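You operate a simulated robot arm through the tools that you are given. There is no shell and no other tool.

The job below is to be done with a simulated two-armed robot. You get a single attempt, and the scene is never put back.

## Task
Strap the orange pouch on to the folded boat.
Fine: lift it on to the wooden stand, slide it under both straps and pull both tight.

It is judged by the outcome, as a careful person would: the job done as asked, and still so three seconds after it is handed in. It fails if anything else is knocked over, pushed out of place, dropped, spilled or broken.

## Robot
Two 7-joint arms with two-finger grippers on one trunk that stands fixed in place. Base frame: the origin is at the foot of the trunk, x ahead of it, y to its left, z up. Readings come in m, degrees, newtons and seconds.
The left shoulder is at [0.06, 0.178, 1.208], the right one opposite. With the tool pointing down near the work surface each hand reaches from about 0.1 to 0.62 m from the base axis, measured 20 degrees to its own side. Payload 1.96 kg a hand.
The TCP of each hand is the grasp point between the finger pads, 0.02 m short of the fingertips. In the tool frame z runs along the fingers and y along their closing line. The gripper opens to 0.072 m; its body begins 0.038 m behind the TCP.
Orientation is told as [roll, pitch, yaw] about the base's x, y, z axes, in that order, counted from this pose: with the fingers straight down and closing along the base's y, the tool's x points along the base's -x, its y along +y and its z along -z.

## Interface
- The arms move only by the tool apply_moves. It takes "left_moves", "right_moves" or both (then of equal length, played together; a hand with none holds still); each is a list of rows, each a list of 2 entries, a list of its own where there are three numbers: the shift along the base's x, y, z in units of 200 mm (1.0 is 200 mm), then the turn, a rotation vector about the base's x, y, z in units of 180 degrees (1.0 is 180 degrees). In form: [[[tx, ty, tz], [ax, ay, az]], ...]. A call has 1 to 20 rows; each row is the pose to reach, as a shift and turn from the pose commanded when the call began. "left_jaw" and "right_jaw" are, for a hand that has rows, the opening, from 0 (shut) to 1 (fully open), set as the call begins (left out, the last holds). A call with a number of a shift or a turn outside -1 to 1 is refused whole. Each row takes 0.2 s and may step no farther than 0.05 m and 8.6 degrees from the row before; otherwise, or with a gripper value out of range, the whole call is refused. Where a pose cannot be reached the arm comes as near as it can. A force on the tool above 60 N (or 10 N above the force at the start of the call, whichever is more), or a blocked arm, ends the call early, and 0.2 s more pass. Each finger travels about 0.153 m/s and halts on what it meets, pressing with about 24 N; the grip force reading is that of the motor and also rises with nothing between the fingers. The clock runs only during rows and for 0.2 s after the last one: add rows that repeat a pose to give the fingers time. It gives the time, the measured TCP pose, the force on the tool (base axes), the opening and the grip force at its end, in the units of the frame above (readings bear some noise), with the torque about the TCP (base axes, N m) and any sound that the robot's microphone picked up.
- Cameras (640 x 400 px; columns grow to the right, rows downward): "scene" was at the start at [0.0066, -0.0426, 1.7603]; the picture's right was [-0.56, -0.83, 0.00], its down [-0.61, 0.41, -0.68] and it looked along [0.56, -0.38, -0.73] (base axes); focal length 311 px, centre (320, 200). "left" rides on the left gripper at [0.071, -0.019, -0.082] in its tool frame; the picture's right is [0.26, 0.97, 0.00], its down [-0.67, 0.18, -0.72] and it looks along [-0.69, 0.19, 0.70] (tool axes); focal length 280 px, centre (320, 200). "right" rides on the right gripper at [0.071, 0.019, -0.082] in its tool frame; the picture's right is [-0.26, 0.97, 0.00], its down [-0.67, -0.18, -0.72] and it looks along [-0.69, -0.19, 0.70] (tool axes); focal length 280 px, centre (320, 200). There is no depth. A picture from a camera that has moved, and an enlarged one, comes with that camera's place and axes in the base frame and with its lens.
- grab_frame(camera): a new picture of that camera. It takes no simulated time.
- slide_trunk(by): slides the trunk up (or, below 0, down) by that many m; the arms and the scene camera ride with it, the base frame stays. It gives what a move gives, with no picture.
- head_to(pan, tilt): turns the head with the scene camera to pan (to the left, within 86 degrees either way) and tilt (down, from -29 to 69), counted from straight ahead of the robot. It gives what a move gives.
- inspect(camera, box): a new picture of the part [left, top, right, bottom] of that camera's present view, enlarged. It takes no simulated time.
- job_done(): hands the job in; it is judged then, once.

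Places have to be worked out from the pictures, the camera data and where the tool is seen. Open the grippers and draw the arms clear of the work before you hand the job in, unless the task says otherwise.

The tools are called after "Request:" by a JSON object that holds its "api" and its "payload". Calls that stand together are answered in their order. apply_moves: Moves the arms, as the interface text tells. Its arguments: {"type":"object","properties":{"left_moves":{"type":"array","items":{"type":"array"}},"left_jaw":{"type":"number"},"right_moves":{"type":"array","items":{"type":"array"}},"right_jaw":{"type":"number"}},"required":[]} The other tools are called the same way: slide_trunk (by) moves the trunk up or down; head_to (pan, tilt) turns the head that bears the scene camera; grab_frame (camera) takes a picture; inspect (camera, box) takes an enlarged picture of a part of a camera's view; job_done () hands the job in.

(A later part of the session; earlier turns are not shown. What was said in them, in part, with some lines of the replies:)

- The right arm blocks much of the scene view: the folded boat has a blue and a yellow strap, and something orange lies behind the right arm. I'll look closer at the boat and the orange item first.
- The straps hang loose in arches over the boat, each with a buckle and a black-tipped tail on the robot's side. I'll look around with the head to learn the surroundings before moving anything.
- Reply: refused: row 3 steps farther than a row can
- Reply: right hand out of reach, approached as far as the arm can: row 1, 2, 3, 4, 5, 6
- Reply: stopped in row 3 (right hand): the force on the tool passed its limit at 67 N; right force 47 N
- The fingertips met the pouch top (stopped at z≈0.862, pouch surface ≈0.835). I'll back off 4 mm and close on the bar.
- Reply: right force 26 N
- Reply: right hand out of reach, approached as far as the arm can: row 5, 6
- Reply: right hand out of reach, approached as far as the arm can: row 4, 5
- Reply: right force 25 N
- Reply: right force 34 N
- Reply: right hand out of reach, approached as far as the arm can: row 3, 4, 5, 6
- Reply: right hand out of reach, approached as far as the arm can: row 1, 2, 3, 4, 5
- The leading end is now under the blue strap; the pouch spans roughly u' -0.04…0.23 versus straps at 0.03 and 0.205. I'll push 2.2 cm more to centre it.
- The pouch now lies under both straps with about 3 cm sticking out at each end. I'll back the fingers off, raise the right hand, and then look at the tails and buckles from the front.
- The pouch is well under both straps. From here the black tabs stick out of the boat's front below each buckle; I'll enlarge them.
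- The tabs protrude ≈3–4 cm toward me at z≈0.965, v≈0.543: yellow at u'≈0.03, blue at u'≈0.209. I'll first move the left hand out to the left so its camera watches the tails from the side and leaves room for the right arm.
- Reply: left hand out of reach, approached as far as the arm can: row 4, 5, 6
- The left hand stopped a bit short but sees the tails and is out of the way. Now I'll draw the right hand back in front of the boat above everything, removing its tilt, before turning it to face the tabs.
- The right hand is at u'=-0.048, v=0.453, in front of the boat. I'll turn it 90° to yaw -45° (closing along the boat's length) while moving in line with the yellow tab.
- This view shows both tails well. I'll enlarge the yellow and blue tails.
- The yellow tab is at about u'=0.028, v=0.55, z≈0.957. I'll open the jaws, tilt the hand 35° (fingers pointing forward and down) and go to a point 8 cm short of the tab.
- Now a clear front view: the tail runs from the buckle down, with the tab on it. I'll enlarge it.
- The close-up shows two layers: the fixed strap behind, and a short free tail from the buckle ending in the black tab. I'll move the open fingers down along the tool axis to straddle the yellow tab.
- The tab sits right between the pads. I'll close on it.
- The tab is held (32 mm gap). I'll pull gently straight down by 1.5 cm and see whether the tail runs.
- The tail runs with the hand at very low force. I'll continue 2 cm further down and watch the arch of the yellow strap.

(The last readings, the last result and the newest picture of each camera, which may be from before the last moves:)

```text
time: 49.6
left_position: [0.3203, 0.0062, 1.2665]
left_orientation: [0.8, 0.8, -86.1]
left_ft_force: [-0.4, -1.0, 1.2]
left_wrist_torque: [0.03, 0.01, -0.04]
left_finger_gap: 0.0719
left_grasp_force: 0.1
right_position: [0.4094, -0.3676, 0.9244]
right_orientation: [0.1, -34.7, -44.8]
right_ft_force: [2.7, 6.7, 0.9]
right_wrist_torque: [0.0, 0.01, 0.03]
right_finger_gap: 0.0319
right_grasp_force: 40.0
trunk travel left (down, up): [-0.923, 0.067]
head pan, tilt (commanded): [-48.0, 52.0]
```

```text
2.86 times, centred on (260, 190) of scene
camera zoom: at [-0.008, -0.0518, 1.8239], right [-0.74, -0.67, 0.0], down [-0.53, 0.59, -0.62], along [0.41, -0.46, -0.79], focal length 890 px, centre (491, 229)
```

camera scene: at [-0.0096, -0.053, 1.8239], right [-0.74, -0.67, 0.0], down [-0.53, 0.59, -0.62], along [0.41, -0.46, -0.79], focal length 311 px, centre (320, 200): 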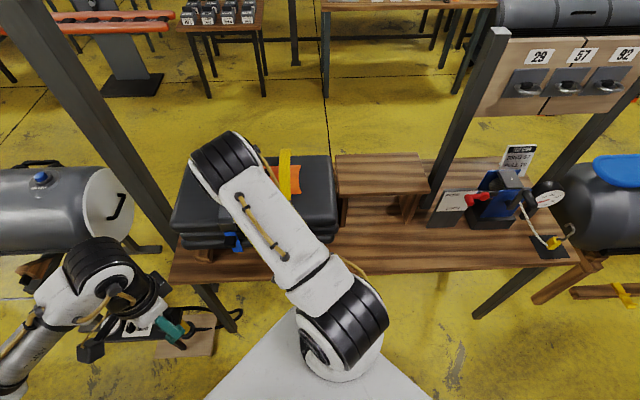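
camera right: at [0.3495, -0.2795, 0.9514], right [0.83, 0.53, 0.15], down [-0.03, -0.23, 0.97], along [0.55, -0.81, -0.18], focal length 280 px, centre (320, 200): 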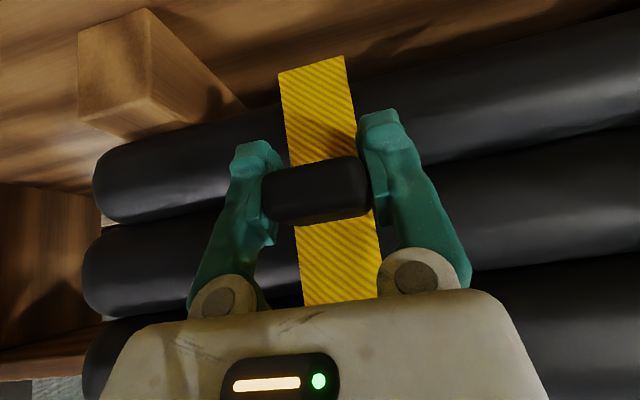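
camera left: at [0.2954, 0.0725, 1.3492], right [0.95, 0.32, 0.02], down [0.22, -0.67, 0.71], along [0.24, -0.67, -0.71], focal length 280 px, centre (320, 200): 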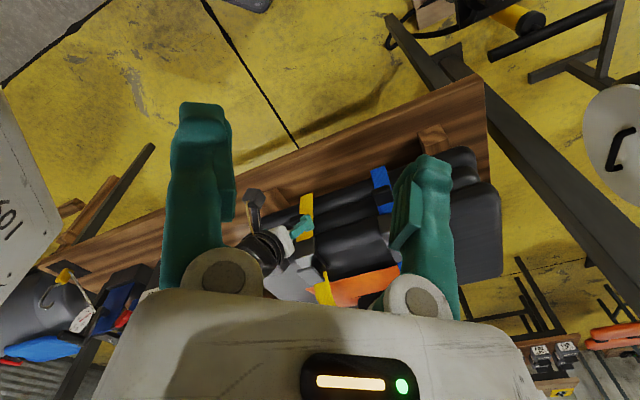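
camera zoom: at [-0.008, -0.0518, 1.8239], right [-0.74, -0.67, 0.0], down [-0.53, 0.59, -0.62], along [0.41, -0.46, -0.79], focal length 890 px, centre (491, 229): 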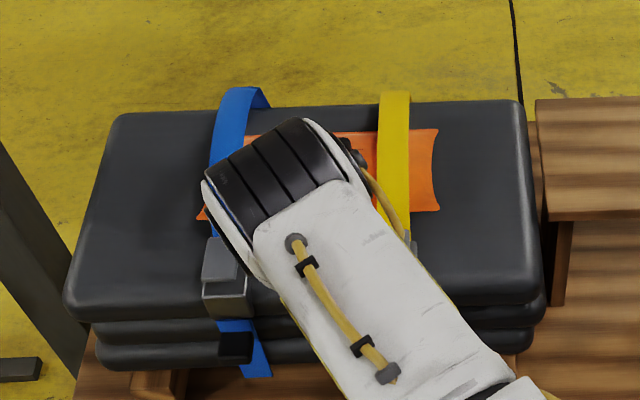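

The yellow arch is coming down as the tail lengthens (3.5 cm so far, little force). I'll pull another 2.5 cm.

Request:
{"api": "apply_moves", "payload": {"right_moves": [[[0, 0, -0.035], [0, 0, 0]], [[0, 0, -0.07], [0, 0, 0]], [[0, 0, -0.1], [0, 0, 0]], [[0, 0, -0.125], [0, 0, 0]], [[0, 0, -0.125], [0, 0, 0]]]}}

Request:
{"api": "grab_frame", "payload": {"camera": "right"}}

Request:
{"api": "inspect", "payload": {"camera": "left", "box": [230, 160, 430, 310]}}

Request:
{"api": "inspect", "payload": {"camera": "scene", "box": [160, 120, 360, 260]}}

```text
time: 50.8
left_position: [0.3196, 0.0056, 1.267]
left_orientation: [0.8, 0.8, -86.2]
left_ft_force: [0.2, 0.5, 0.2]
left_wrist_torque: [0.01, 0.03, 0.04]
left_finger_gap: 0.072
left_grasp_force: 0.0
right_position: [0.4102, -0.3664, 0.901]
right_orientation: [0.2, -34.8, -44.9]
right_ft_force: [0.7, 8.5, 4.7]
right_wrist_torque: [0.05, 0.03, 0.17]
right_finger_gap: 0.0316
right_grasp_force: 40.2
trunk travel left (down, up): [-0.923, 0.067]
head pan, tilt (commanded): [-48.0, 52.0]
```

```text
taken
camera right: at [0.3494, -0.2795, 0.9273], right [0.83, 0.53, 0.15], down [-0.03, -0.23, 0.97], along [0.55, -0.81, -0.18], focal length 280 px, centre (320, 200)
```

right: 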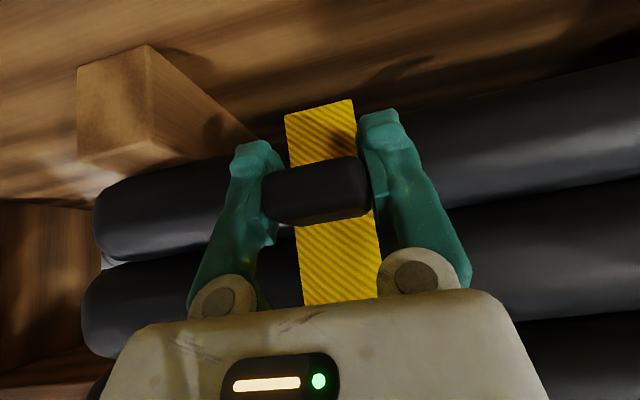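

```text
2.67 times, centred on (330, 235) of left
camera zoom: at [0.2957, 0.074, 1.3491], right [0.95, 0.32, 0.02], down [0.22, -0.67, 0.71], along [0.24, -0.67, -0.71], focal length 748 px, centre (293, 107)
```

zoom: 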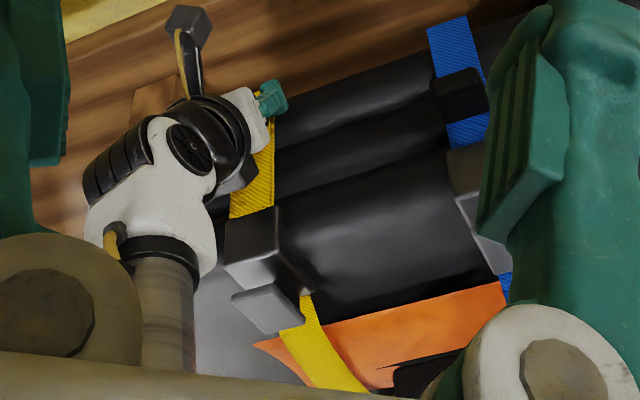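

```text
2.86 times, centred on (260, 190) of scene
camera zoom: at [-0.0091, -0.051, 1.8239], right [-0.74, -0.67, 0.0], down [-0.53, 0.58, -0.62], along [0.41, -0.46, -0.79], focal length 890 px, centre (491, 229)
```

zoom: 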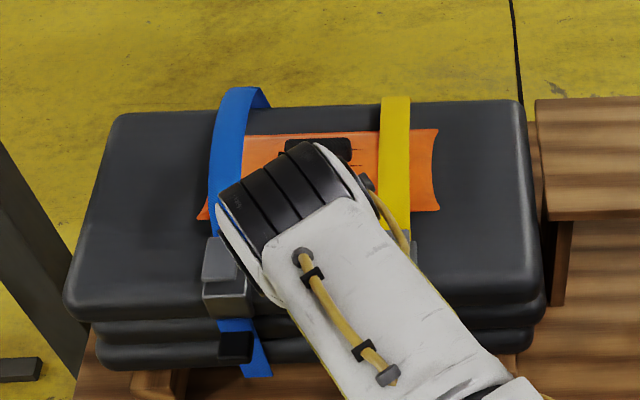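

The strap now lies almost on the pouch; resistance is only a few newtons. I'll pull another 2 cm and watch for the force to rise.

Request:
{"api": "apply_moves", "payload": {"right_moves": [[[0, 0, -0.03], [0, 0, 0]], [[0, 0, -0.06], [0, 0, 0]], [[0, 0, -0.085], [0, 0, 0]], [[0, 0, -0.1], [0, 0, 0]], [[0, 0, -0.1], [0, 0, 0]]]}}

Request:
{"api": "grab_frame", "payload": {"camera": "right"}}

Request:
{"api": "inspect", "payload": {"camera": "left", "box": [230, 160, 430, 310]}}

Request:
{"api": "inspect", "payload": {"camera": "scene", "box": [160, 120, 360, 260]}}

```text
time: 52.0
left_position: [0.3197, 0.0059, 1.2662]
left_orientation: [0.8, 0.7, -86.2]
left_ft_force: [0.1, 0.4, 0.5]
left_wrist_torque: [0.01, -0.03, 0.01]
left_finger_gap: 0.0717
left_grasp_force: 0.1
right_position: [0.4095, -0.3666, 0.8821]
right_orientation: [0.2, -34.8, -45.0]
right_ft_force: [0.9, 7.3, 16.1]
right_wrist_torque: [-0.26, -0.3, -0.02]
right_finger_gap: 0.0316
right_grasp_force: 40.5
trunk travel left (down, up): [-0.923, 0.067]
head pan, tilt (commanded): [-48.0, 52.0]
```

```text
taken
camera right: at [0.3495, -0.2794, 0.9079], right [0.83, 0.53, 0.15], down [-0.03, -0.23, 0.97], along [0.55, -0.81, -0.18], focal length 280 px, centre (320, 200)
```

right: 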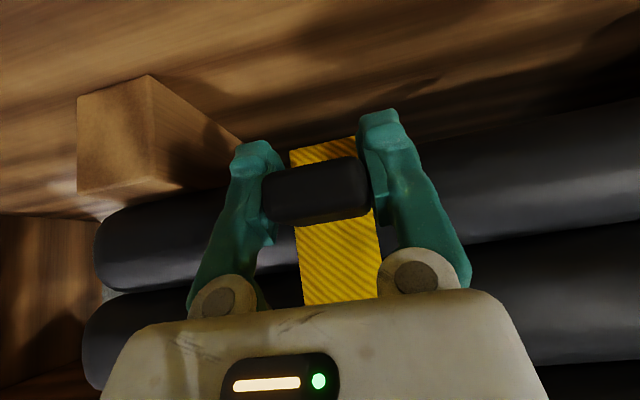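

```text
2.67 times, centred on (330, 235) of left
camera zoom: at [0.2947, 0.0748, 1.3493], right [0.95, 0.32, 0.02], down [0.22, -0.67, 0.71], along [0.24, -0.67, -0.71], focal length 748 px, centre (293, 107)
```

zoom: 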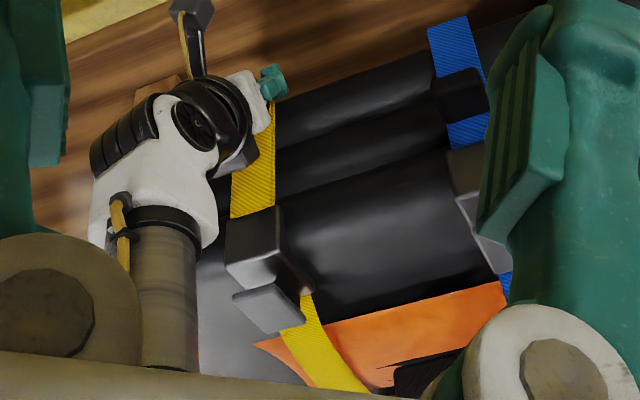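

```text
2.86 times, centred on (260, 190) of scene
camera zoom: at [-0.0106, -0.05, 1.824], right [-0.74, -0.67, 0.0], down [-0.53, 0.58, -0.62], along [0.41, -0.46, -0.79], focal length 890 px, centre (491, 229)
```

zoom: 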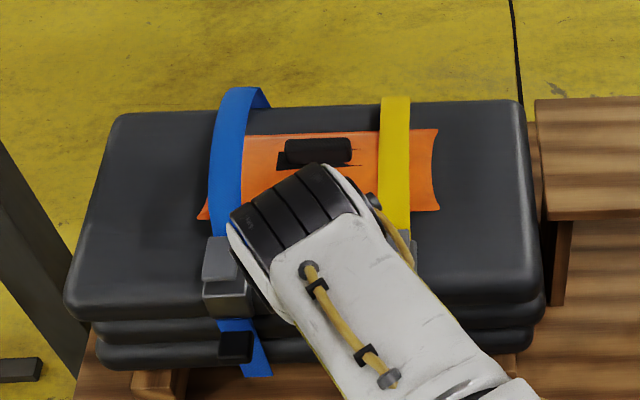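

Resistance has risen to 16 N – the yellow strap is snug on the pouch. I'll pull another centimetre to make it properly tight.

Request:
{"api": "apply_moves", "payload": {"right_moves": [[[0, 0, -0.02], [0, 0, 0]], [[0, 0, -0.04], [0, 0, 0]], [[0, 0, -0.05], [0, 0, 0]], [[0, 0, -0.05], [0, 0, 0]]]}}

Request:
{"api": "inspect", "payload": {"camera": "left", "box": [230, 160, 430, 310]}}

Request:
{"api": "inspect", "payload": {"camera": "scene", "box": [160, 120, 360, 260]}}

```text
time: 53.0
left_position: [0.3157, 0.0074, 1.2681]
left_orientation: [1.0, 0.6, -86.2]
left_ft_force: [-0.2, -0.2, 0.8]
left_wrist_torque: [0.0, -0.03, 0.01]
left_finger_gap: 0.072
left_grasp_force: 0.1
right_position: [0.4095, -0.3667, 0.8735]
right_orientation: [0.2, -35.4, -45.0]
right_ft_force: [5.9, -1.5, 51.2]
right_wrist_torque: [-0.4, -0.5, 0.03]
right_finger_gap: 0.0315
right_grasp_force: 40.0
trunk travel left (down, up): [-0.923, 0.067]
head pan, tilt (commanded): [-48.0, 52.0]
```

```text
2.67 times, centred on (330, 235) of left
camera zoom: at [0.2922, 0.0764, 1.3502], right [0.95, 0.32, 0.02], down [0.22, -0.67, 0.71], along [0.24, -0.67, -0.7], focal length 748 px, centre (293, 107)
```

zoom: 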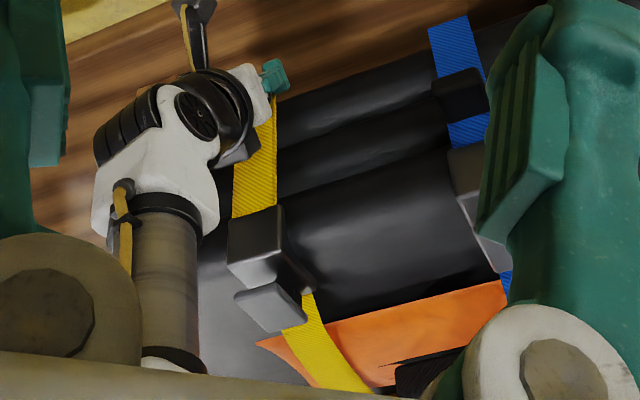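

```text
2.86 times, centred on (260, 190) of scene
camera zoom: at [-0.014, -0.0476, 1.8244], right [-0.74, -0.67, 0.0], down [-0.53, 0.58, -0.62], along [0.41, -0.46, -0.79], focal length 890 px, centre (491, 229)
```

zoom: 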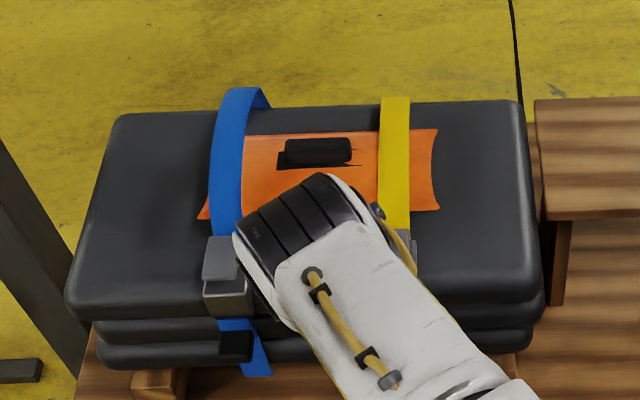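

At 51 N the yellow strap is tight. I'll ease the load a little, open the jaws and see whether the buckle holds.

Request:
{"api": "apply_moves", "payload": {"right_moves": [[[0, 0, 0.02], [0, 0, 0]], [[0, 0, 0.035], [0, 0, 0]], [[0, 0, 0.035], [0, 0, 0]]]}}

Request:
{"api": "apply_moves", "payload": {"right_moves": [[[0, 0, 0], [0, 0, 0]], [[0, 0, 0], [0, 0, 0]], [[0, 0, 0], [0, 0, 0]]], "right_jaw": 1}}

Request:
{"api": "grab_frame", "payload": {"camera": "right"}}

Request:
{"api": "inspect", "payload": {"camera": "left", "box": [230, 160, 430, 310]}}

```text
time: 53.8
left_position: [0.3216, 0.0029, 1.2658]
left_orientation: [0.7, 0.9, -86.2]
left_ft_force: [-0.3, -0.1, -0.5]
left_wrist_torque: [-0.01, -0.02, 0.01]
left_finger_gap: 0.0719
left_grasp_force: 0.0
right_position: [0.4092, -0.3671, 0.8755]
right_orientation: [0.0, -34.4, -44.9]
right_ft_force: [9.5, 0.7, -1.6]
right_wrist_torque: [-0.31, -0.48, 0.1]
right_finger_gap: 0.0317
right_grasp_force: 40.1
trunk travel left (down, up): [-0.923, 0.067]
head pan, tilt (commanded): [-48.0, 52.0]
```

```text
time: 54.6
left_position: [0.3196, 0.0036, 1.2665]
left_orientation: [0.7, 1.0, -86.1]
left_ft_force: [-0.2, 0.2, -0.4]
left_wrist_torque: [0.01, 0.0, -0.01]
left_finger_gap: 0.0718
left_grasp_force: 0.1
right_position: [0.4092, -0.3688, 0.878]
right_orientation: [0.0, -34.7, -45.1]
right_ft_force: [0.2, -0.6, 0.7]
right_wrist_torque: [-0.02, 0.0, -0.01]
right_finger_gap: 0.0717
right_grasp_force: 0.0
trunk travel left (down, up): [-0.923, 0.067]
head pan, tilt (commanded): [-48.0, 52.0]
```

```text
taken
camera right: at [0.3492, -0.2805, 0.9036], right [0.83, 0.53, 0.15], down [-0.03, -0.24, 0.97], along [0.55, -0.81, -0.18], focal length 280 px, centre (320, 200)
```

right: 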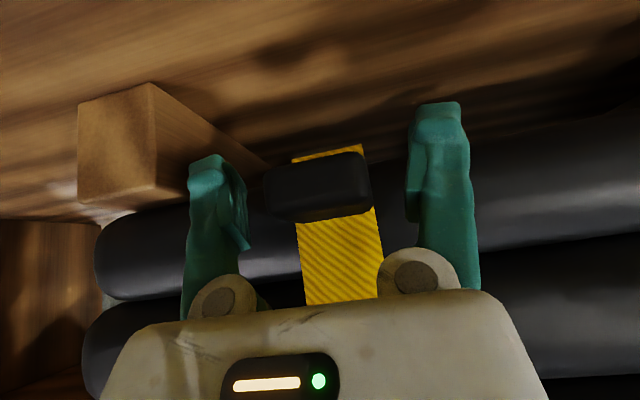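

```text
2.67 times, centred on (330, 235) of left
camera zoom: at [0.2957, 0.0723, 1.3491], right [0.95, 0.32, 0.02], down [0.22, -0.67, 0.71], along [0.24, -0.67, -0.71], focal length 748 px, centre (293, 107)
```

zoom: 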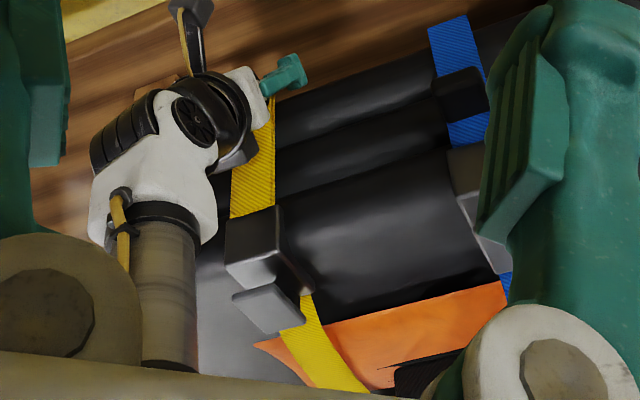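

The tab stayed down after release, so the buckle holds. I'll back the right hand off along its axis, and at the same time move the left hand away to the left, out of the right arm's way for the blue strap.

Request:
{"api": "apply_moves", "payload": {"right_moves": [[[-0.04, 0.04, 0.08], [0, 0, 0]], [[-0.08, 0.08, 0.16], [0, 0, 0]], [[-0.12, 0.12, 0.24], [0, 0, 0]], [[-0.161, 0.161, 0.33], [0, 0, 0]], [[-0.161, 0.161, 0.4], [0, 0, 0]], [[-0.161, 0.161, 0.5], [0, 0, 0]], [[-0.161, 0.161, 0.6], [0, 0, 0]], [[-0.161, 0.161, 0.7], [0, 0, 0]]], "left_moves": [[[0, 0.1, 0.02], [0, 0, 0.03]], [[0, 0.22, 0.04], [0, 0, 0.06]], [[0, 0.35, 0.06], [0, 0, 0.09]], [[0, 0.48, 0.1], [0, 0, 0.12]], [[0, 0.6, 0.12], [0, 0, 0.15]], [[0, 0.72, 0.14], [0, 0, 0.18]], [[0, 0.85, 0.14], [0, 0, 0.2]], [[0, 0.95, 0.14], [0, 0, 0.22]]]}}

Request:
{"api": "grab_frame", "payload": {"camera": "right"}}

Request:
{"api": "grab_frame", "payload": {"camera": "scene"}}

```text
time: 56.4
left_position: [0.3216, 0.195, 1.2978]
left_orientation: [0.8, 0.9, -46.7]
left_ft_force: [-0.7, -0.2, 0.0]
left_wrist_torque: [0.0, -0.02, 0.0]
left_finger_gap: 0.0719
left_grasp_force: 0.1
right_position: [0.3764, -0.3357, 1.0179]
right_orientation: [0.0, -34.6, -45.0]
right_ft_force: [-0.7, 0.0, 0.7]
right_wrist_torque: [0.01, -0.01, 0.02]
right_finger_gap: 0.0721
right_grasp_force: 0.1
trunk travel left (down, up): [-0.923, 0.067]
head pan, tilt (commanded): [-48.0, 52.0]
```

```text
taken
camera right: at [0.3165, -0.2472, 1.045], right [0.83, 0.53, 0.15], down [-0.03, -0.23, 0.97], along [0.55, -0.81, -0.18], focal length 280 px, centre (320, 200)
```

right: 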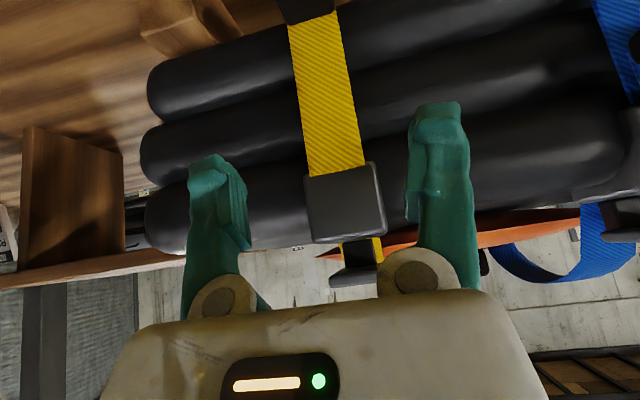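

```text
taken
camera scene: at [-0.0099, -0.0523, 1.8238], right [-0.74, -0.67, 0.0], down [-0.53, 0.59, -0.62], along [0.41, -0.46, -0.79], focal length 311 px, centre (320, 200)
```

scene: 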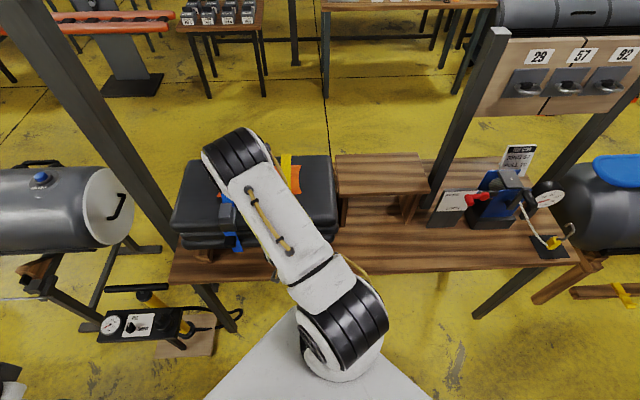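

The left arm is clear. I'll move the right hand sideways 18 cm to stand before the blue tab.

Request:
{"api": "apply_moves", "payload": {"right_moves": [[[0.12, 0.135, 0.03], [0, 0, 0]], [[0.25, 0.265, 0.03], [0, 0, 0]], [[0.38, 0.395, 0.03], [0, 0, 0]], [[0.5, 0.525, 0.03], [0, 0, 0]], [[0.62, 0.665, 0.03], [0, 0, 0]], [[0.62, 0.665, 0.03], [0, 0, 0]]]}}

Request:
{"api": "grab_frame", "payload": {"camera": "right"}}

Request:
{"api": "grab_frame", "payload": {"camera": "scene"}}

```text
time: 57.8
left_position: [0.3217, 0.1955, 1.2977]
left_orientation: [0.9, 0.9, -46.6]
left_ft_force: [0.8, 0.5, 0.6]
left_wrist_torque: [0.03, -0.02, -0.01]
left_finger_gap: 0.072
left_grasp_force: 0.0
right_position: [0.5019, -0.2023, 1.0214]
right_orientation: [0.2, -34.6, -44.9]
right_ft_force: [0.1, -0.7, 0.1]
right_wrist_torque: [-0.01, 0.03, 0.0]
right_finger_gap: 0.0717
right_grasp_force: 0.0
trunk travel left (down, up): [-0.923, 0.067]
head pan, tilt (commanded): [-48.0, 52.0]
```

```text
taken
camera right: at [0.4413, -0.1148, 1.0486], right [0.83, 0.53, 0.15], down [-0.03, -0.24, 0.97], along [0.55, -0.81, -0.18], focal length 280 px, centre (320, 200)
```

right: 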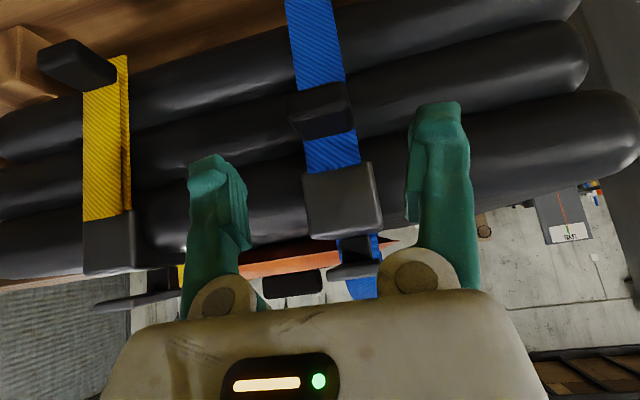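

```text
taken
camera scene: at [-0.009, -0.0547, 1.8238], right [-0.74, -0.67, 0.0], down [-0.53, 0.59, -0.62], along [0.41, -0.46, -0.79], focal length 311 px, centre (320, 200)
```

scene: 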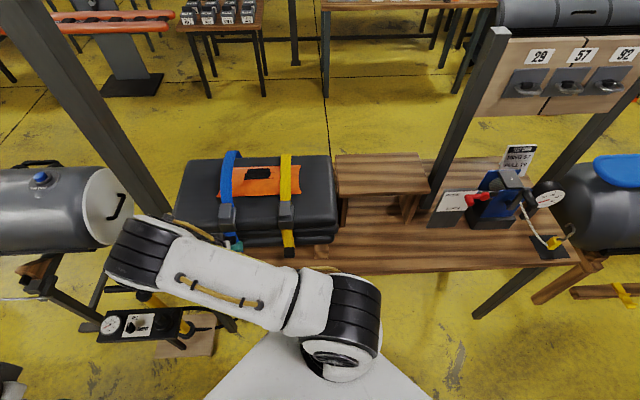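

The blue tab is dead ahead (u'≈0.211). I'll go down along the tool axis so the open fingers straddle it.

Request:
{"api": "apply_moves", "payload": {"right_moves": [[[0.057, -0.06, -0.1], [0, 0, 0]], [[0.115, -0.12, -0.2], [0, 0, 0]], [[0.173, -0.18, -0.302], [0, 0, 0]], [[0.173, -0.18, -0.302], [0, 0, 0]]]}}

Request:
{"api": "grab_frame", "payload": {"camera": "right"}}

```text
time: 58.8
left_position: [0.3223, 0.1959, 1.2974]
left_orientation: [0.8, 0.9, -46.6]
left_ft_force: [0.3, -1.1, -0.2]
left_wrist_torque: [-0.01, 0.01, 0.0]
left_finger_gap: 0.0722
left_grasp_force: 0.0
right_position: [0.5368, -0.2399, 0.9605]
right_orientation: [0.0, -34.7, -44.9]
right_ft_force: [0.1, 0.8, -0.1]
right_wrist_torque: [0.0, 0.03, 0.02]
right_finger_gap: 0.072
right_grasp_force: 0.1
trunk travel left (down, up): [-0.923, 0.067]
head pan, tilt (commanded): [-48.0, 52.0]
```

```text
taken
camera right: at [0.4759, -0.1521, 0.9881], right [0.83, 0.53, 0.15], down [-0.03, -0.23, 0.97], along [0.55, -0.81, -0.18], focal length 280 px, centre (320, 200)
```

right: 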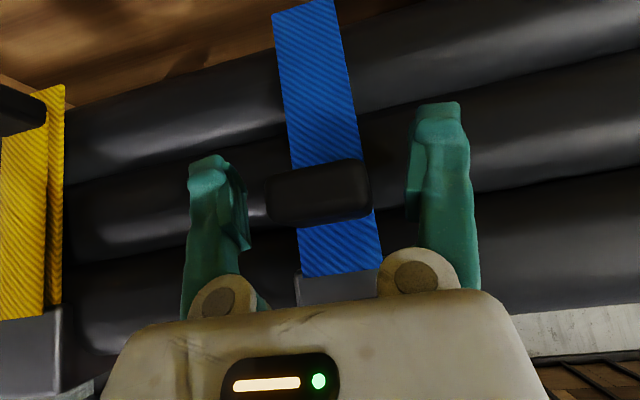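

The blue tab sits between the pads, just like the yellow one did. I'll close and pull down a first 3 cm.

Request:
{"api": "apply_moves", "payload": {"right_moves": [[[0, 0, 0], [0, 0, 0]], [[0, 0, 0], [0, 0, 0]], [[0, 0, 0], [0, 0, 0]]], "right_jaw": 0}}

Request:
{"api": "apply_moves", "payload": {"right_moves": [[[0, 0, -0.03], [0, 0, 0]], [[0, 0, -0.06], [0, 0, 0]], [[0, 0, -0.09], [0, 0, 0]], [[0, 0, -0.12], [0, 0, 0]], [[0, 0, -0.15], [0, 0, 0]], [[0, 0, -0.15], [0, 0, 0]]]}}

Request:
{"api": "grab_frame", "payload": {"camera": "right"}}

Request:
{"api": "inspect", "payload": {"camera": "scene", "box": [160, 120, 360, 260]}}

```text
time: 59.6
left_position: [0.3226, 0.196, 1.2979]
left_orientation: [0.9, 0.9, -46.6]
left_ft_force: [-0.1, -0.7, -0.8]
left_wrist_torque: [0.03, -0.01, -0.01]
left_finger_gap: 0.0721
left_grasp_force: 0.0
right_position: [0.5367, -0.2408, 0.961]
right_orientation: [0.1, -34.6, -44.9]
right_ft_force: [2.0, 2.3, -0.8]
right_wrist_torque: [0.09, -0.02, 0.09]
right_finger_gap: 0.0318
right_grasp_force: 40.2
trunk travel left (down, up): [-0.923, 0.067]
head pan, tilt (commanded): [-48.0, 52.0]
```

```text
time: 61.0
left_position: [0.3231, 0.1968, 1.2972]
left_orientation: [0.9, 0.9, -46.6]
left_ft_force: [0.5, -0.5, 0.5]
left_wrist_torque: [0.01, -0.02, 0.0]
left_finger_gap: 0.072
left_grasp_force: 0.1
right_position: [0.5356, -0.2394, 0.9327]
right_orientation: [0.2, -34.7, -45.0]
right_ft_force: [1.0, 2.3, 1.2]
right_wrist_torque: [-0.13, -0.02, 0.07]
right_finger_gap: 0.0314
right_grasp_force: 39.9
trunk travel left (down, up): [-0.923, 0.067]
head pan, tilt (commanded): [-48.0, 52.0]
```

```text
taken
camera right: at [0.4763, -0.1517, 0.9592], right [0.83, 0.53, 0.15], down [-0.03, -0.23, 0.97], along [0.55, -0.81, -0.18], focal length 280 px, centre (320, 200)
```

right: 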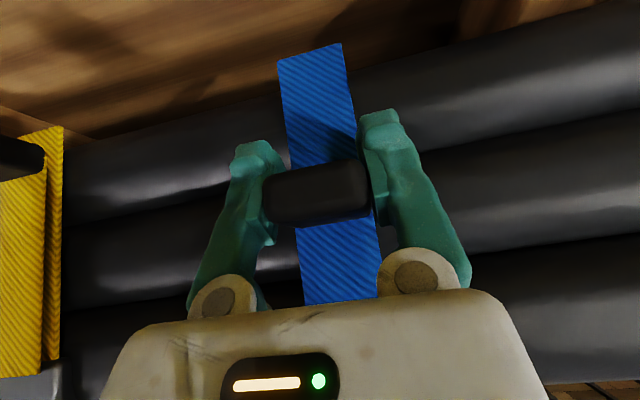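

```text
2.86 times, centred on (260, 190) of scene
camera zoom: at [-0.0089, -0.0528, 1.8239], right [-0.74, -0.67, 0.0], down [-0.53, 0.59, -0.62], along [0.41, -0.46, -0.79], focal length 890 px, centre (491, 229)
```

zoom: 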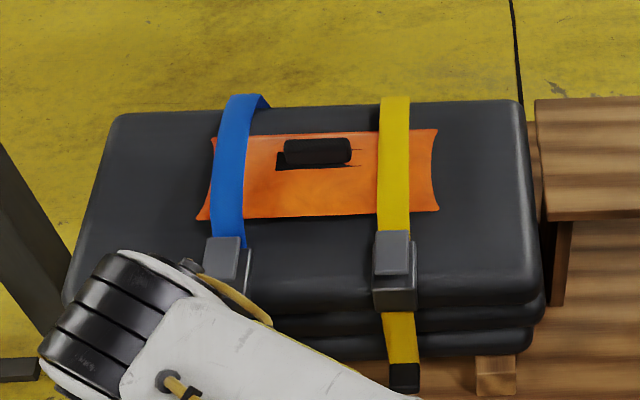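

The blue tail runs freely (2.8 cm so far) and the yellow one stays tight. I'll pull a further 3.5 cm.

Request:
{"api": "apply_moves", "payload": {"right_moves": [[[0, 0, -0.035], [0, 0, 0]], [[0, 0, -0.07], [0, 0, 0]], [[0, 0, -0.105], [0, 0, 0]], [[0, 0, -0.14], [0, 0, 0]], [[0, 0, -0.175], [0, 0, 0]], [[0, 0, -0.175], [0, 0, 0]]]}}

Request:
{"api": "inspect", "payload": {"camera": "scene", "box": [160, 120, 360, 260]}}

```text
time: 62.4
left_position: [0.3228, 0.1952, 1.2984]
left_orientation: [0.9, 0.8, -46.6]
left_ft_force: [0.3, 0.1, -0.1]
left_wrist_torque: [0.01, 0.02, -0.01]
left_finger_gap: 0.072
left_grasp_force: 0.0
right_position: [0.5363, -0.2402, 0.8976]
right_orientation: [0.2, -34.8, -45.0]
right_ft_force: [4.6, -3.3, 5.6]
right_wrist_torque: [-0.11, -0.19, 0.03]
right_finger_gap: 0.0315
right_grasp_force: 40.2
trunk travel left (down, up): [-0.923, 0.067]
head pan, tilt (commanded): [-48.0, 52.0]
```

```text
2.86 times, centred on (260, 190) of scene
camera zoom: at [-0.0088, -0.0537, 1.8239], right [-0.74, -0.67, 0.0], down [-0.53, 0.59, -0.62], along [0.41, -0.46, -0.79], focal length 890 px, centre (491, 229)
```

zoom: 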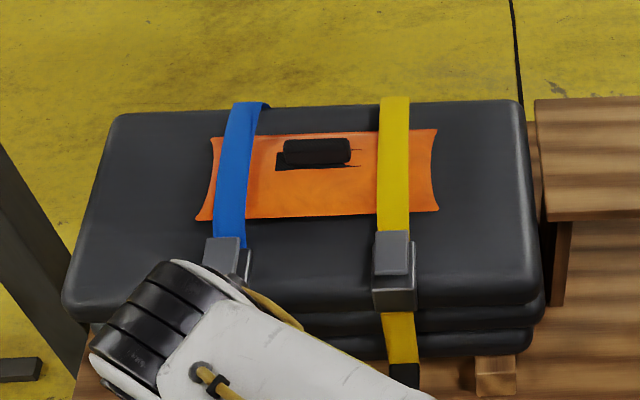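

The blue strap now lies nearly flat over the pouch with 5.6 N. I'll continue in smaller steps until it draws up tight as the yellow one did.

Request:
{"api": "apply_moves", "payload": {"right_moves": [[[0, 0, -0.03], [0, 0, 0]], [[0, 0, -0.055], [0, 0, 0]], [[0, 0, -0.075], [0, 0, 0]], [[0, 0, -0.075], [0, 0, 0]]]}}

Request:
{"api": "apply_moves", "payload": {"right_moves": [[[0, 0, -0.015], [0, 0, 0]], [[0, 0, -0.03], [0, 0, 0]], [[0, 0, -0.04], [0, 0, 0]], [[0, 0, -0.04], [0, 0, 0]]]}}

Request:
{"api": "inspect", "payload": {"camera": "scene", "box": [160, 120, 360, 260]}}

```text
time: 63.4
left_position: [0.3208, 0.1949, 1.2973]
left_orientation: [0.8, 1.0, -46.7]
left_ft_force: [-0.3, -0.4, 0.3]
left_wrist_torque: [-0.01, 0.01, -0.01]
left_finger_gap: 0.0718
left_grasp_force: 0.0
right_position: [0.5365, -0.2376, 0.8835]
right_orientation: [0.2, -34.8, -45.0]
right_ft_force: [2.6, -4.0, 13.9]
right_wrist_torque: [-0.08, -0.21, 0.07]
right_finger_gap: 0.0316
right_grasp_force: 39.6
trunk travel left (down, up): [-0.923, 0.067]
head pan, tilt (commanded): [-48.0, 52.0]
```

```text
time: 64.4
left_position: [0.3207, 0.1955, 1.298]
left_orientation: [0.9, 0.8, -46.6]
left_ft_force: [0.7, -0.4, 0.1]
left_wrist_torque: [0.02, 0.02, 0.01]
left_finger_gap: 0.0719
left_grasp_force: 0.0
right_position: [0.5355, -0.2391, 0.8759]
right_orientation: [0.3, -34.9, -45.1]
right_ft_force: [8.3, -6.5, 19.9]
right_wrist_torque: [-0.25, -0.38, -0.07]
right_finger_gap: 0.0317
right_grasp_force: 39.8
trunk travel left (down, up): [-0.923, 0.067]
head pan, tilt (commanded): [-48.0, 52.0]
```

```text
2.86 times, centred on (260, 190) of scene
camera zoom: at [-0.0103, -0.0531, 1.8239], right [-0.74, -0.67, 0.0], down [-0.53, 0.59, -0.62], along [0.41, -0.46, -0.79], focal length 890 px, centre (491, 229)
```

zoom: 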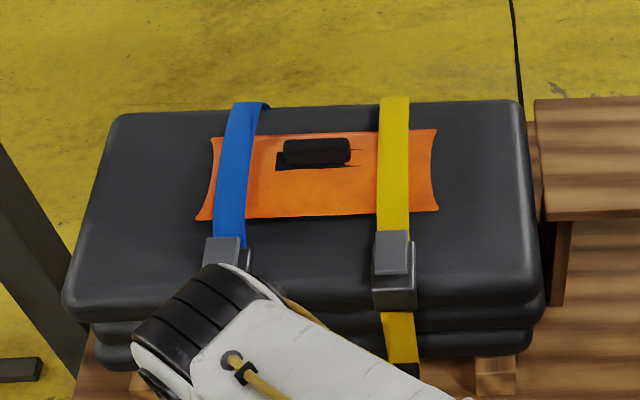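

Now 20 N at z=0.876. One more 8 mm should bring it to the same tension as the yellow strap.

Request:
{"api": "apply_moves", "payload": {"right_moves": [[[0, 0, -0.012], [0, 0, 0]], [[0, 0, -0.024], [0, 0, 0]], [[0, 0, -0.036], [0, 0, 0]], [[0, 0, -0.036], [0, 0, 0]]]}}

Request:
{"api": "inspect", "payload": {"camera": "scene", "box": [160, 120, 360, 260]}}

Request:
{"api": "grab_frame", "payload": {"camera": "right"}}

```text
time: 65.4
left_position: [0.3178, 0.1978, 1.2988]
left_orientation: [0.9, 0.7, -46.7]
left_ft_force: [-1.0, -0.5, 0.6]
left_wrist_torque: [-0.01, 0.0, 0.0]
left_finger_gap: 0.0722
left_grasp_force: 0.0
right_position: [0.5367, -0.2393, 0.8714]
right_orientation: [0.5, -35.3, -45.2]
right_ft_force: [7.8, -9.0, 52.9]
right_wrist_torque: [-0.35, -0.37, 0.02]
right_finger_gap: 0.0315
right_grasp_force: 39.8
trunk travel left (down, up): [-0.923, 0.067]
head pan, tilt (commanded): [-48.0, 52.0]
```

```text
2.86 times, centred on (260, 190) of scene
camera zoom: at [-0.0156, -0.0515, 1.8241], right [-0.74, -0.67, 0.0], down [-0.52, 0.59, -0.62], along [0.41, -0.46, -0.79], focal length 890 px, centre (491, 229)
```

zoom: 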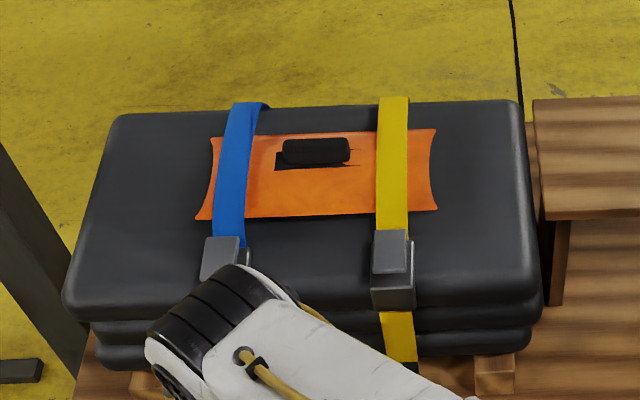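

```text
taken
camera right: at [0.4758, -0.1513, 0.8983], right [0.83, 0.53, 0.16], down [-0.04, -0.23, 0.97], along [0.55, -0.81, -0.17], focal length 280 px, centre (320, 200)
```

right: 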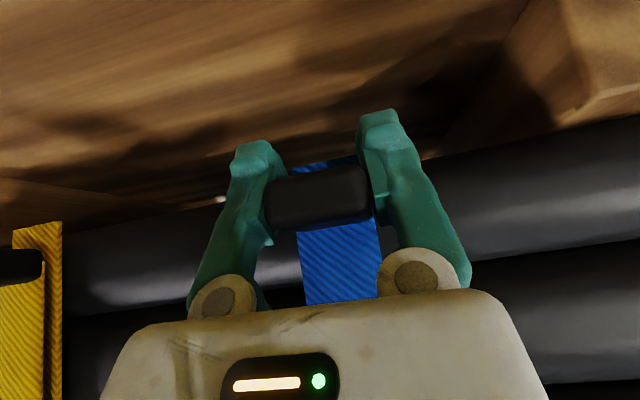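

The blue strap is tight at 53 N. I'll ease off, open the jaws and retreat along the tool axis.

Request:
{"api": "apply_moves", "payload": {"right_moves": [[[0, 0, 0.02], [0, 0, 0]], [[0, 0, 0.035], [0, 0, 0]], [[0, 0, 0.035], [0, 0, 0]]]}}

Request:
{"api": "apply_moves", "payload": {"right_moves": [[[0, 0, 0], [0, 0, 0]], [[0, 0, 0], [0, 0, 0]], [[0, 0, 0], [0, 0, 0]]], "right_jaw": 1}}

Request:
{"api": "apply_moves", "payload": {"right_moves": [[[-0.04, 0.04, 0.08], [0, 0, 0]], [[-0.08, 0.08, 0.16], [0, 0, 0]], [[-0.12, 0.12, 0.24], [0, 0, 0]], [[-0.161, 0.161, 0.33], [0, 0, 0]], [[-0.2, 0.2, 0.45], [0, 0, 0]], [[-0.25, 0.25, 0.6], [0, 0, 0]], [[-0.3, 0.25, 0.75], [0, 0, 0]]]}}

Request:
{"api": "grab_frame", "payload": {"camera": "right"}}

Request:
{"api": "grab_frame", "payload": {"camera": "scene"}}

```text
time: 66.2
left_position: [0.3225, 0.194, 1.2957]
left_orientation: [0.8, 1.0, -46.6]
left_ft_force: [0.4, 0.4, -0.8]
left_wrist_torque: [0.03, 0.01, -0.02]
left_finger_gap: 0.0718
left_grasp_force: 0.1
right_position: [0.5353, -0.2393, 0.8729]
right_orientation: [0.1, -34.5, -44.9]
right_ft_force: [16.3, -8.3, 8.6]
right_wrist_torque: [-0.21, -0.37, -0.08]
right_finger_gap: 0.0314
right_grasp_force: 40.2
trunk travel left (down, up): [-0.923, 0.067]
head pan, tilt (commanded): [-48.0, 52.0]
```

```text
time: 67.0
left_position: [0.3225, 0.1948, 1.2966]
left_orientation: [0.7, 0.9, -46.7]
left_ft_force: [-0.1, -0.1, 0.1]
left_wrist_torque: [0.0, -0.02, -0.03]
left_finger_gap: 0.0719
left_grasp_force: 0.0
right_position: [0.5345, -0.2386, 0.8743]
right_orientation: [0.1, -34.7, -44.9]
right_ft_force: [-0.2, 0.6, -0.2]
right_wrist_torque: [-0.04, -0.02, 0.0]
right_finger_gap: 0.0719
right_grasp_force: 0.0
trunk travel left (down, up): [-0.923, 0.067]
head pan, tilt (commanded): [-48.0, 52.0]
```

```text
time: 68.6
left_position: [0.3217, 0.196, 1.2981]
left_orientation: [0.7, 0.9, -46.6]
left_ft_force: [-0.5, -0.1, 0.3]
left_wrist_torque: [0.01, 0.01, 0.0]
left_finger_gap: 0.0721
left_grasp_force: 0.0
right_position: [0.4747, -0.1877, 1.0257]
right_orientation: [0.2, -34.7, -44.9]
right_ft_force: [0.1, 0.2, 0.5]
right_wrist_torque: [0.0, -0.02, 0.02]
right_finger_gap: 0.0722
right_grasp_force: 0.0
trunk travel left (down, up): [-0.923, 0.067]
head pan, tilt (commanded): [-48.0, 52.0]
```

```text
taken
camera right: at [0.4162, -0.1008, 1.0522], right [0.83, 0.53, 0.15], down [-0.03, -0.24, 0.97], along [0.55, -0.81, -0.18], focal length 280 px, centre (320, 200)
```

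right: 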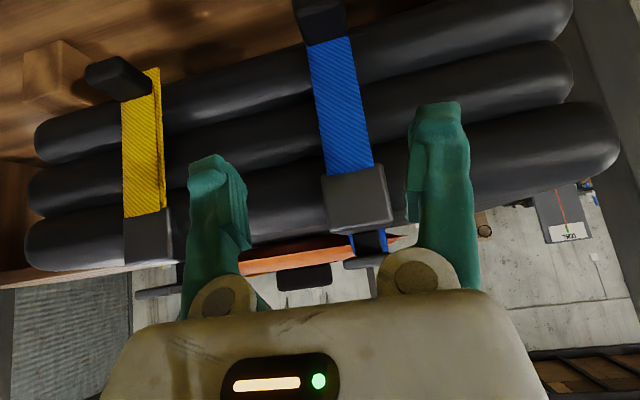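

```text
taken
camera scene: at [-0.0099, -0.0533, 1.8238], right [-0.74, -0.67, 0.0], down [-0.53, 0.59, -0.62], along [0.41, -0.46, -0.79], focal length 311 px, centre (320, 200)
```

scene: 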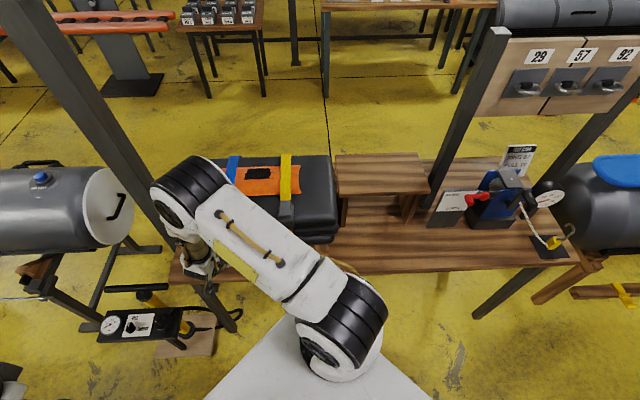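

Both tabs hang low and the straps stay drawn. I'll withdraw the right hand back and up in front of the robot, untilting it.

Request:
{"api": "apply_moves", "payload": {"right_moves": [[[-0.14, 0.02, 0.08], [0, 0, 0]], [[-0.28, 0.0, 0.16], [0.02, 0.02, 0]], [[-0.42, -0.06, 0.26], [0.045, 0.045, 0]], [[-0.56, -0.13, 0.36], [0.07, 0.07, 0]], [[-0.7, -0.2, 0.46], [0.095, 0.095, 0]], [[-0.84, -0.28, 0.55], [0.12, 0.12, 0]], [[-0.95, -0.36, 0.62], [0.1363, 0.1363, 0]], [[-0.95, -0.36, 0.62], [0.1363, 0.1363, 0]]]}}

Request:
{"api": "grab_frame", "payload": {"camera": "right"}}

Request:
{"api": "grab_frame", "payload": {"camera": "scene"}}

```text
time: 70.4
left_position: [0.3222, 0.1964, 1.2973]
left_orientation: [0.7, 0.9, -46.5]
left_ft_force: [-0.1, 0.1, 0.6]
left_wrist_torque: [-0.03, 0.0, -0.01]
left_finger_gap: 0.0721
left_grasp_force: 0.0
right_position: [0.2855, -0.2604, 1.1493]
right_orientation: [0.1, 0.0, -45.0]
right_ft_force: [1.0, 0.1, 0.4]
right_wrist_torque: [-0.02, 0.01, 0.0]
right_finger_gap: 0.0722
right_grasp_force: 0.1
trunk travel left (down, up): [-0.923, 0.067]
head pan, tilt (commanded): [-48.0, 52.0]
```

```text
taken
camera right: at [0.25, -0.1955, 1.2319], right [0.87, 0.5, 0.0], down [0.35, -0.61, 0.71], along [0.36, -0.62, -0.7], focal length 280 px, centre (320, 200)
```

right: 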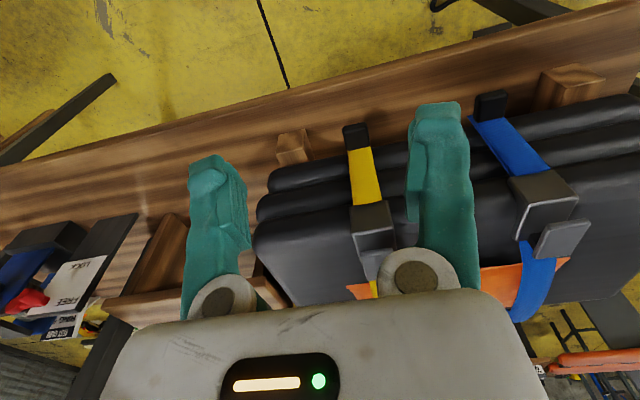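

```text
taken
camera scene: at [-0.0084, -0.0513, 1.8239], right [-0.74, -0.67, 0.0], down [-0.53, 0.58, -0.62], along [0.41, -0.46, -0.79], focal length 311 px, centre (320, 200)
```

scene: 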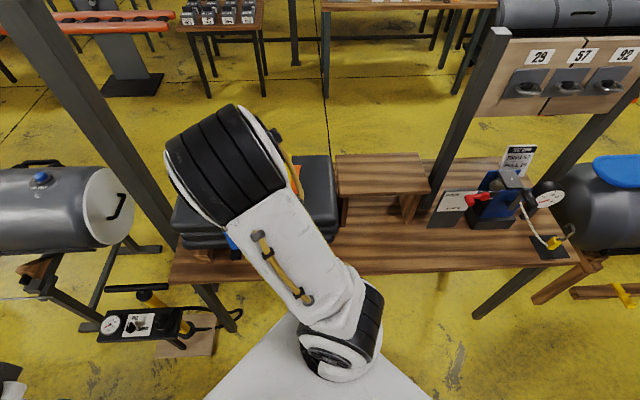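

I'll enlarge the straps in the right camera view to check that both lie flat on the pouch.

Request:
{"api": "inspect", "payload": {"camera": "right", "box": [460, 70, 640, 340]}}

Request:
{"api": "inspect", "payload": {"camera": "right", "box": [300, 100, 460, 300]}}

```text
1.48 times, centred on (550, 205) of right
camera zoom: at [0.25, -0.1955, 1.2319], right [0.87, 0.5, 0.0], down [0.35, -0.61, 0.71], along [0.36, -0.62, -0.7], focal length 415 px, centre (-21, 193)
```

zoom: 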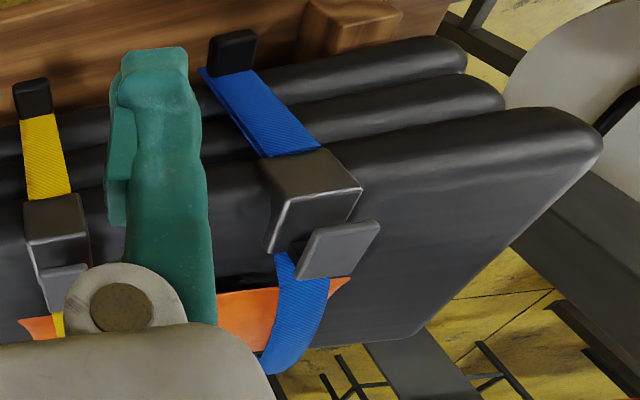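

```text
2.00 times, centred on (380, 200) of right
camera zoom: at [0.25, -0.1955, 1.2319], right [0.87, 0.5, 0.0], down [0.35, -0.61, 0.71], along [0.36, -0.62, -0.7], focal length 561 px, centre (200, 200)
```

zoom: 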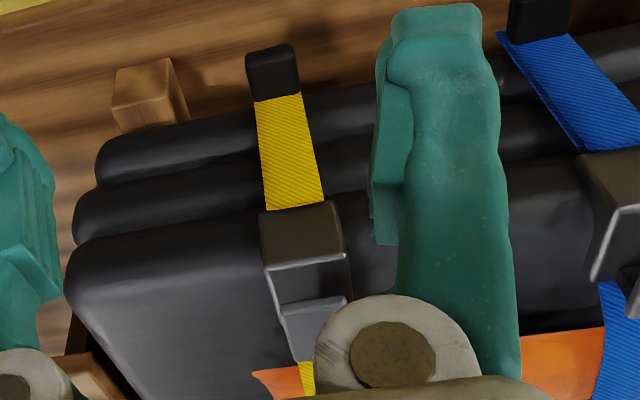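

Both tails are long and the straps follow the pouch. I'll move the right arm away to the right so the scene camera has a free view for a final check.

Request:
{"api": "apply_moves", "payload": {"right_moves": [[[-0.09, -0.12, 0.04], [0, 0, 0.036]], [[-0.19, -0.25, 0.08], [0, 0, 0.072]], [[-0.29, -0.38, 0.12], [0, 0, 0.108]], [[-0.39, -0.51, 0.16], [0, 0, 0.144]], [[-0.49, -0.65, 0.2], [0, 0, 0.18]], [[-0.59, -0.78, 0.23], [0, 0, 0.215]], [[-0.675, -0.9, 0.25], [0, 0, 0.25]], [[-0.675, -0.9, 0.25], [0, 0, 0.25]]]}}

Request:
{"api": "head_to", "payload": {"pan": -40, "tilt": 50}}

Request:
{"api": "grab_frame", "payload": {"camera": "scene"}}

Request:
{"api": "grab_frame", "payload": {"camera": "right"}}

Request:
{"api": "grab_frame", "payload": {"camera": "left"}}

```text
time: 72.2
left_position: [0.3227, 0.1958, 1.2974]
left_orientation: [0.8, 0.9, -46.6]
left_ft_force: [0.4, 0.5, 0.5]
left_wrist_torque: [-0.02, 0.01, -0.04]
left_finger_gap: 0.072
left_grasp_force: 0.0
right_position: [0.1508, -0.441, 1.198]
right_orientation: [0.1, 0.0, 0.2]
right_ft_force: [-0.5, -0.1, 0.7]
right_wrist_torque: [-0.03, 0.01, -0.01]
right_finger_gap: 0.0721
right_grasp_force: 0.0
right hand out of reach, approached as far as the arm can: row 2, 3
trunk travel left (down, up): [-0.923, 0.067]
head pan, tilt (commanded): [-48.0, 52.0]
```

```text
time: 72.9
left_position: [0.3223, 0.1961, 1.2977]
left_orientation: [0.8, 0.8, -46.6]
left_ft_force: [0.5, 0.0, -0.1]
left_wrist_torque: [-0.01, -0.03, -0.01]
left_finger_gap: 0.072
left_grasp_force: 0.1
right_position: [0.1495, -0.4408, 1.1967]
right_orientation: [0.1, 0.0, 0.1]
right_ft_force: [-0.1, 0.7, 0.4]
right_wrist_torque: [0.02, 0.01, 0.02]
right_finger_gap: 0.0721
right_grasp_force: 0.0
trunk travel left (down, up): [-0.923, 0.067]
head pan, tilt (commanded): [-40.0, 50.0]
```

```text
taken
camera scene: at [0.0001, -0.0467, 1.8265], right [-0.64, -0.77, 0.0], down [-0.59, 0.49, -0.64], along [0.49, -0.41, -0.77], focal length 311 px, centre (320, 200)
```

scene: 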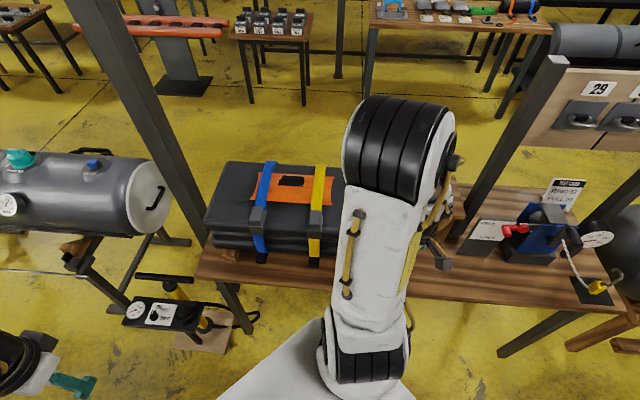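

```text
taken
camera right: at [0.0802, -0.4218, 1.2788], right [0.26, 0.97, 0.0], down [0.67, -0.18, 0.71], along [0.69, -0.19, -0.7], focal length 280 px, centre (320, 200)
```

right: 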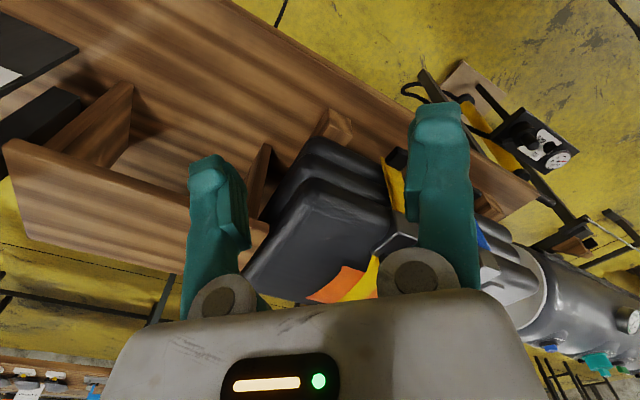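

```text
taken
camera left: at [0.2603, 0.2328, 1.3799], right [0.52, 0.85, 0.02], down [0.6, -0.38, 0.71], along [0.61, -0.36, -0.71], focal length 280 px, centre (320, 200)
```

left: 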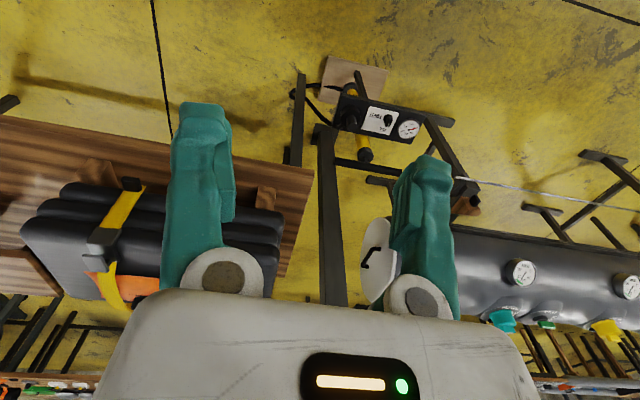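

Request:
{"api": "inspect", "payload": {"camera": "scene", "box": [200, 140, 360, 280]}}

Request:
{"api": "inspect", "payload": {"camera": "right", "box": [230, 110, 420, 310]}}

Request:
{"api": "inspect", "payload": {"camera": "left", "box": [0, 150, 200, 310]}}

```text
2.86 times, centred on (280, 210) of scene
camera zoom: at [0.0001, -0.0467, 1.8265], right [-0.64, -0.77, 0.0], down [-0.59, 0.49, -0.64], along [0.49, -0.41, -0.77], focal length 890 px, centre (434, 171)
```

zoom: 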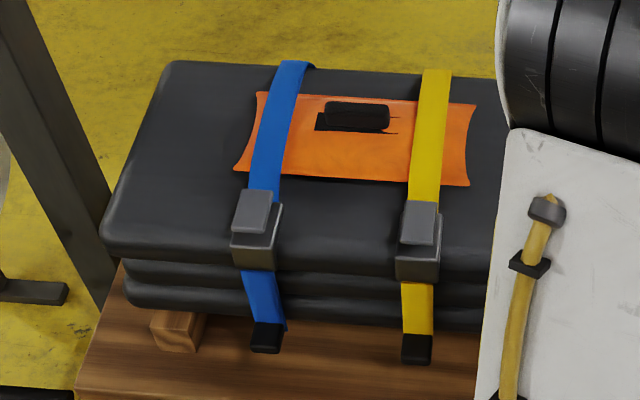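

```text
2.00 times, centred on (325, 210) of right
camera zoom: at [0.0802, -0.4218, 1.2788], right [0.26, 0.97, 0.0], down [0.67, -0.18, 0.71], along [0.69, -0.19, -0.7], focal length 561 px, centre (310, 180)
```

zoom: 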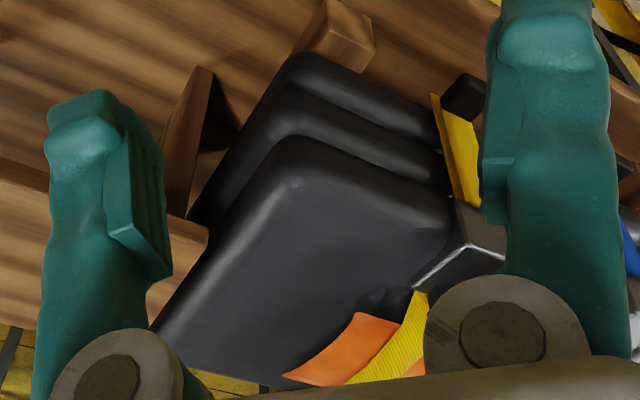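

```text
2.50 times, centred on (100, 230) of left
camera zoom: at [0.2603, 0.2328, 1.3799], right [0.52, 0.85, 0.02], down [0.6, -0.38, 0.71], along [0.61, -0.36, -0.71], focal length 701 px, centre (870, 125)
```

zoom: 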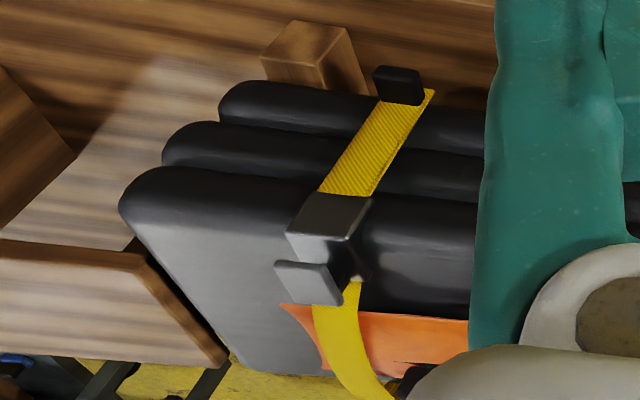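

The final views show the pouch lying under both straps, both tails drawn down equally, the boat and everything else in place, and both grippers open and clear. I hand the job in.

Request:
{"api": "job_done", "payload": {}}

```text
The job is handed in.
```

The orange pouch is strapped to the folded boat. It lies under both straps, with about 3 cm sticking out at each end, and both straps are pulled tight. The job is handed in, and I have had no verdict back.

- **Placement:** I lifted the pouch by its handle onto the wooden stand, then slid it under the yellow strap and on under the blue one.
- **Tightening:** I pulled each tail down until the resistance reached about 50 N. When I let go, both buckles held and the tails stayed down.
- **Surroundings:** In the last pictures the boat had not visibly moved and nothing else looked disturbed. Both grippers are open and drawn back from the table.

The trunk is still raised 7 cm from where it started; I raised it to reach over the stand.
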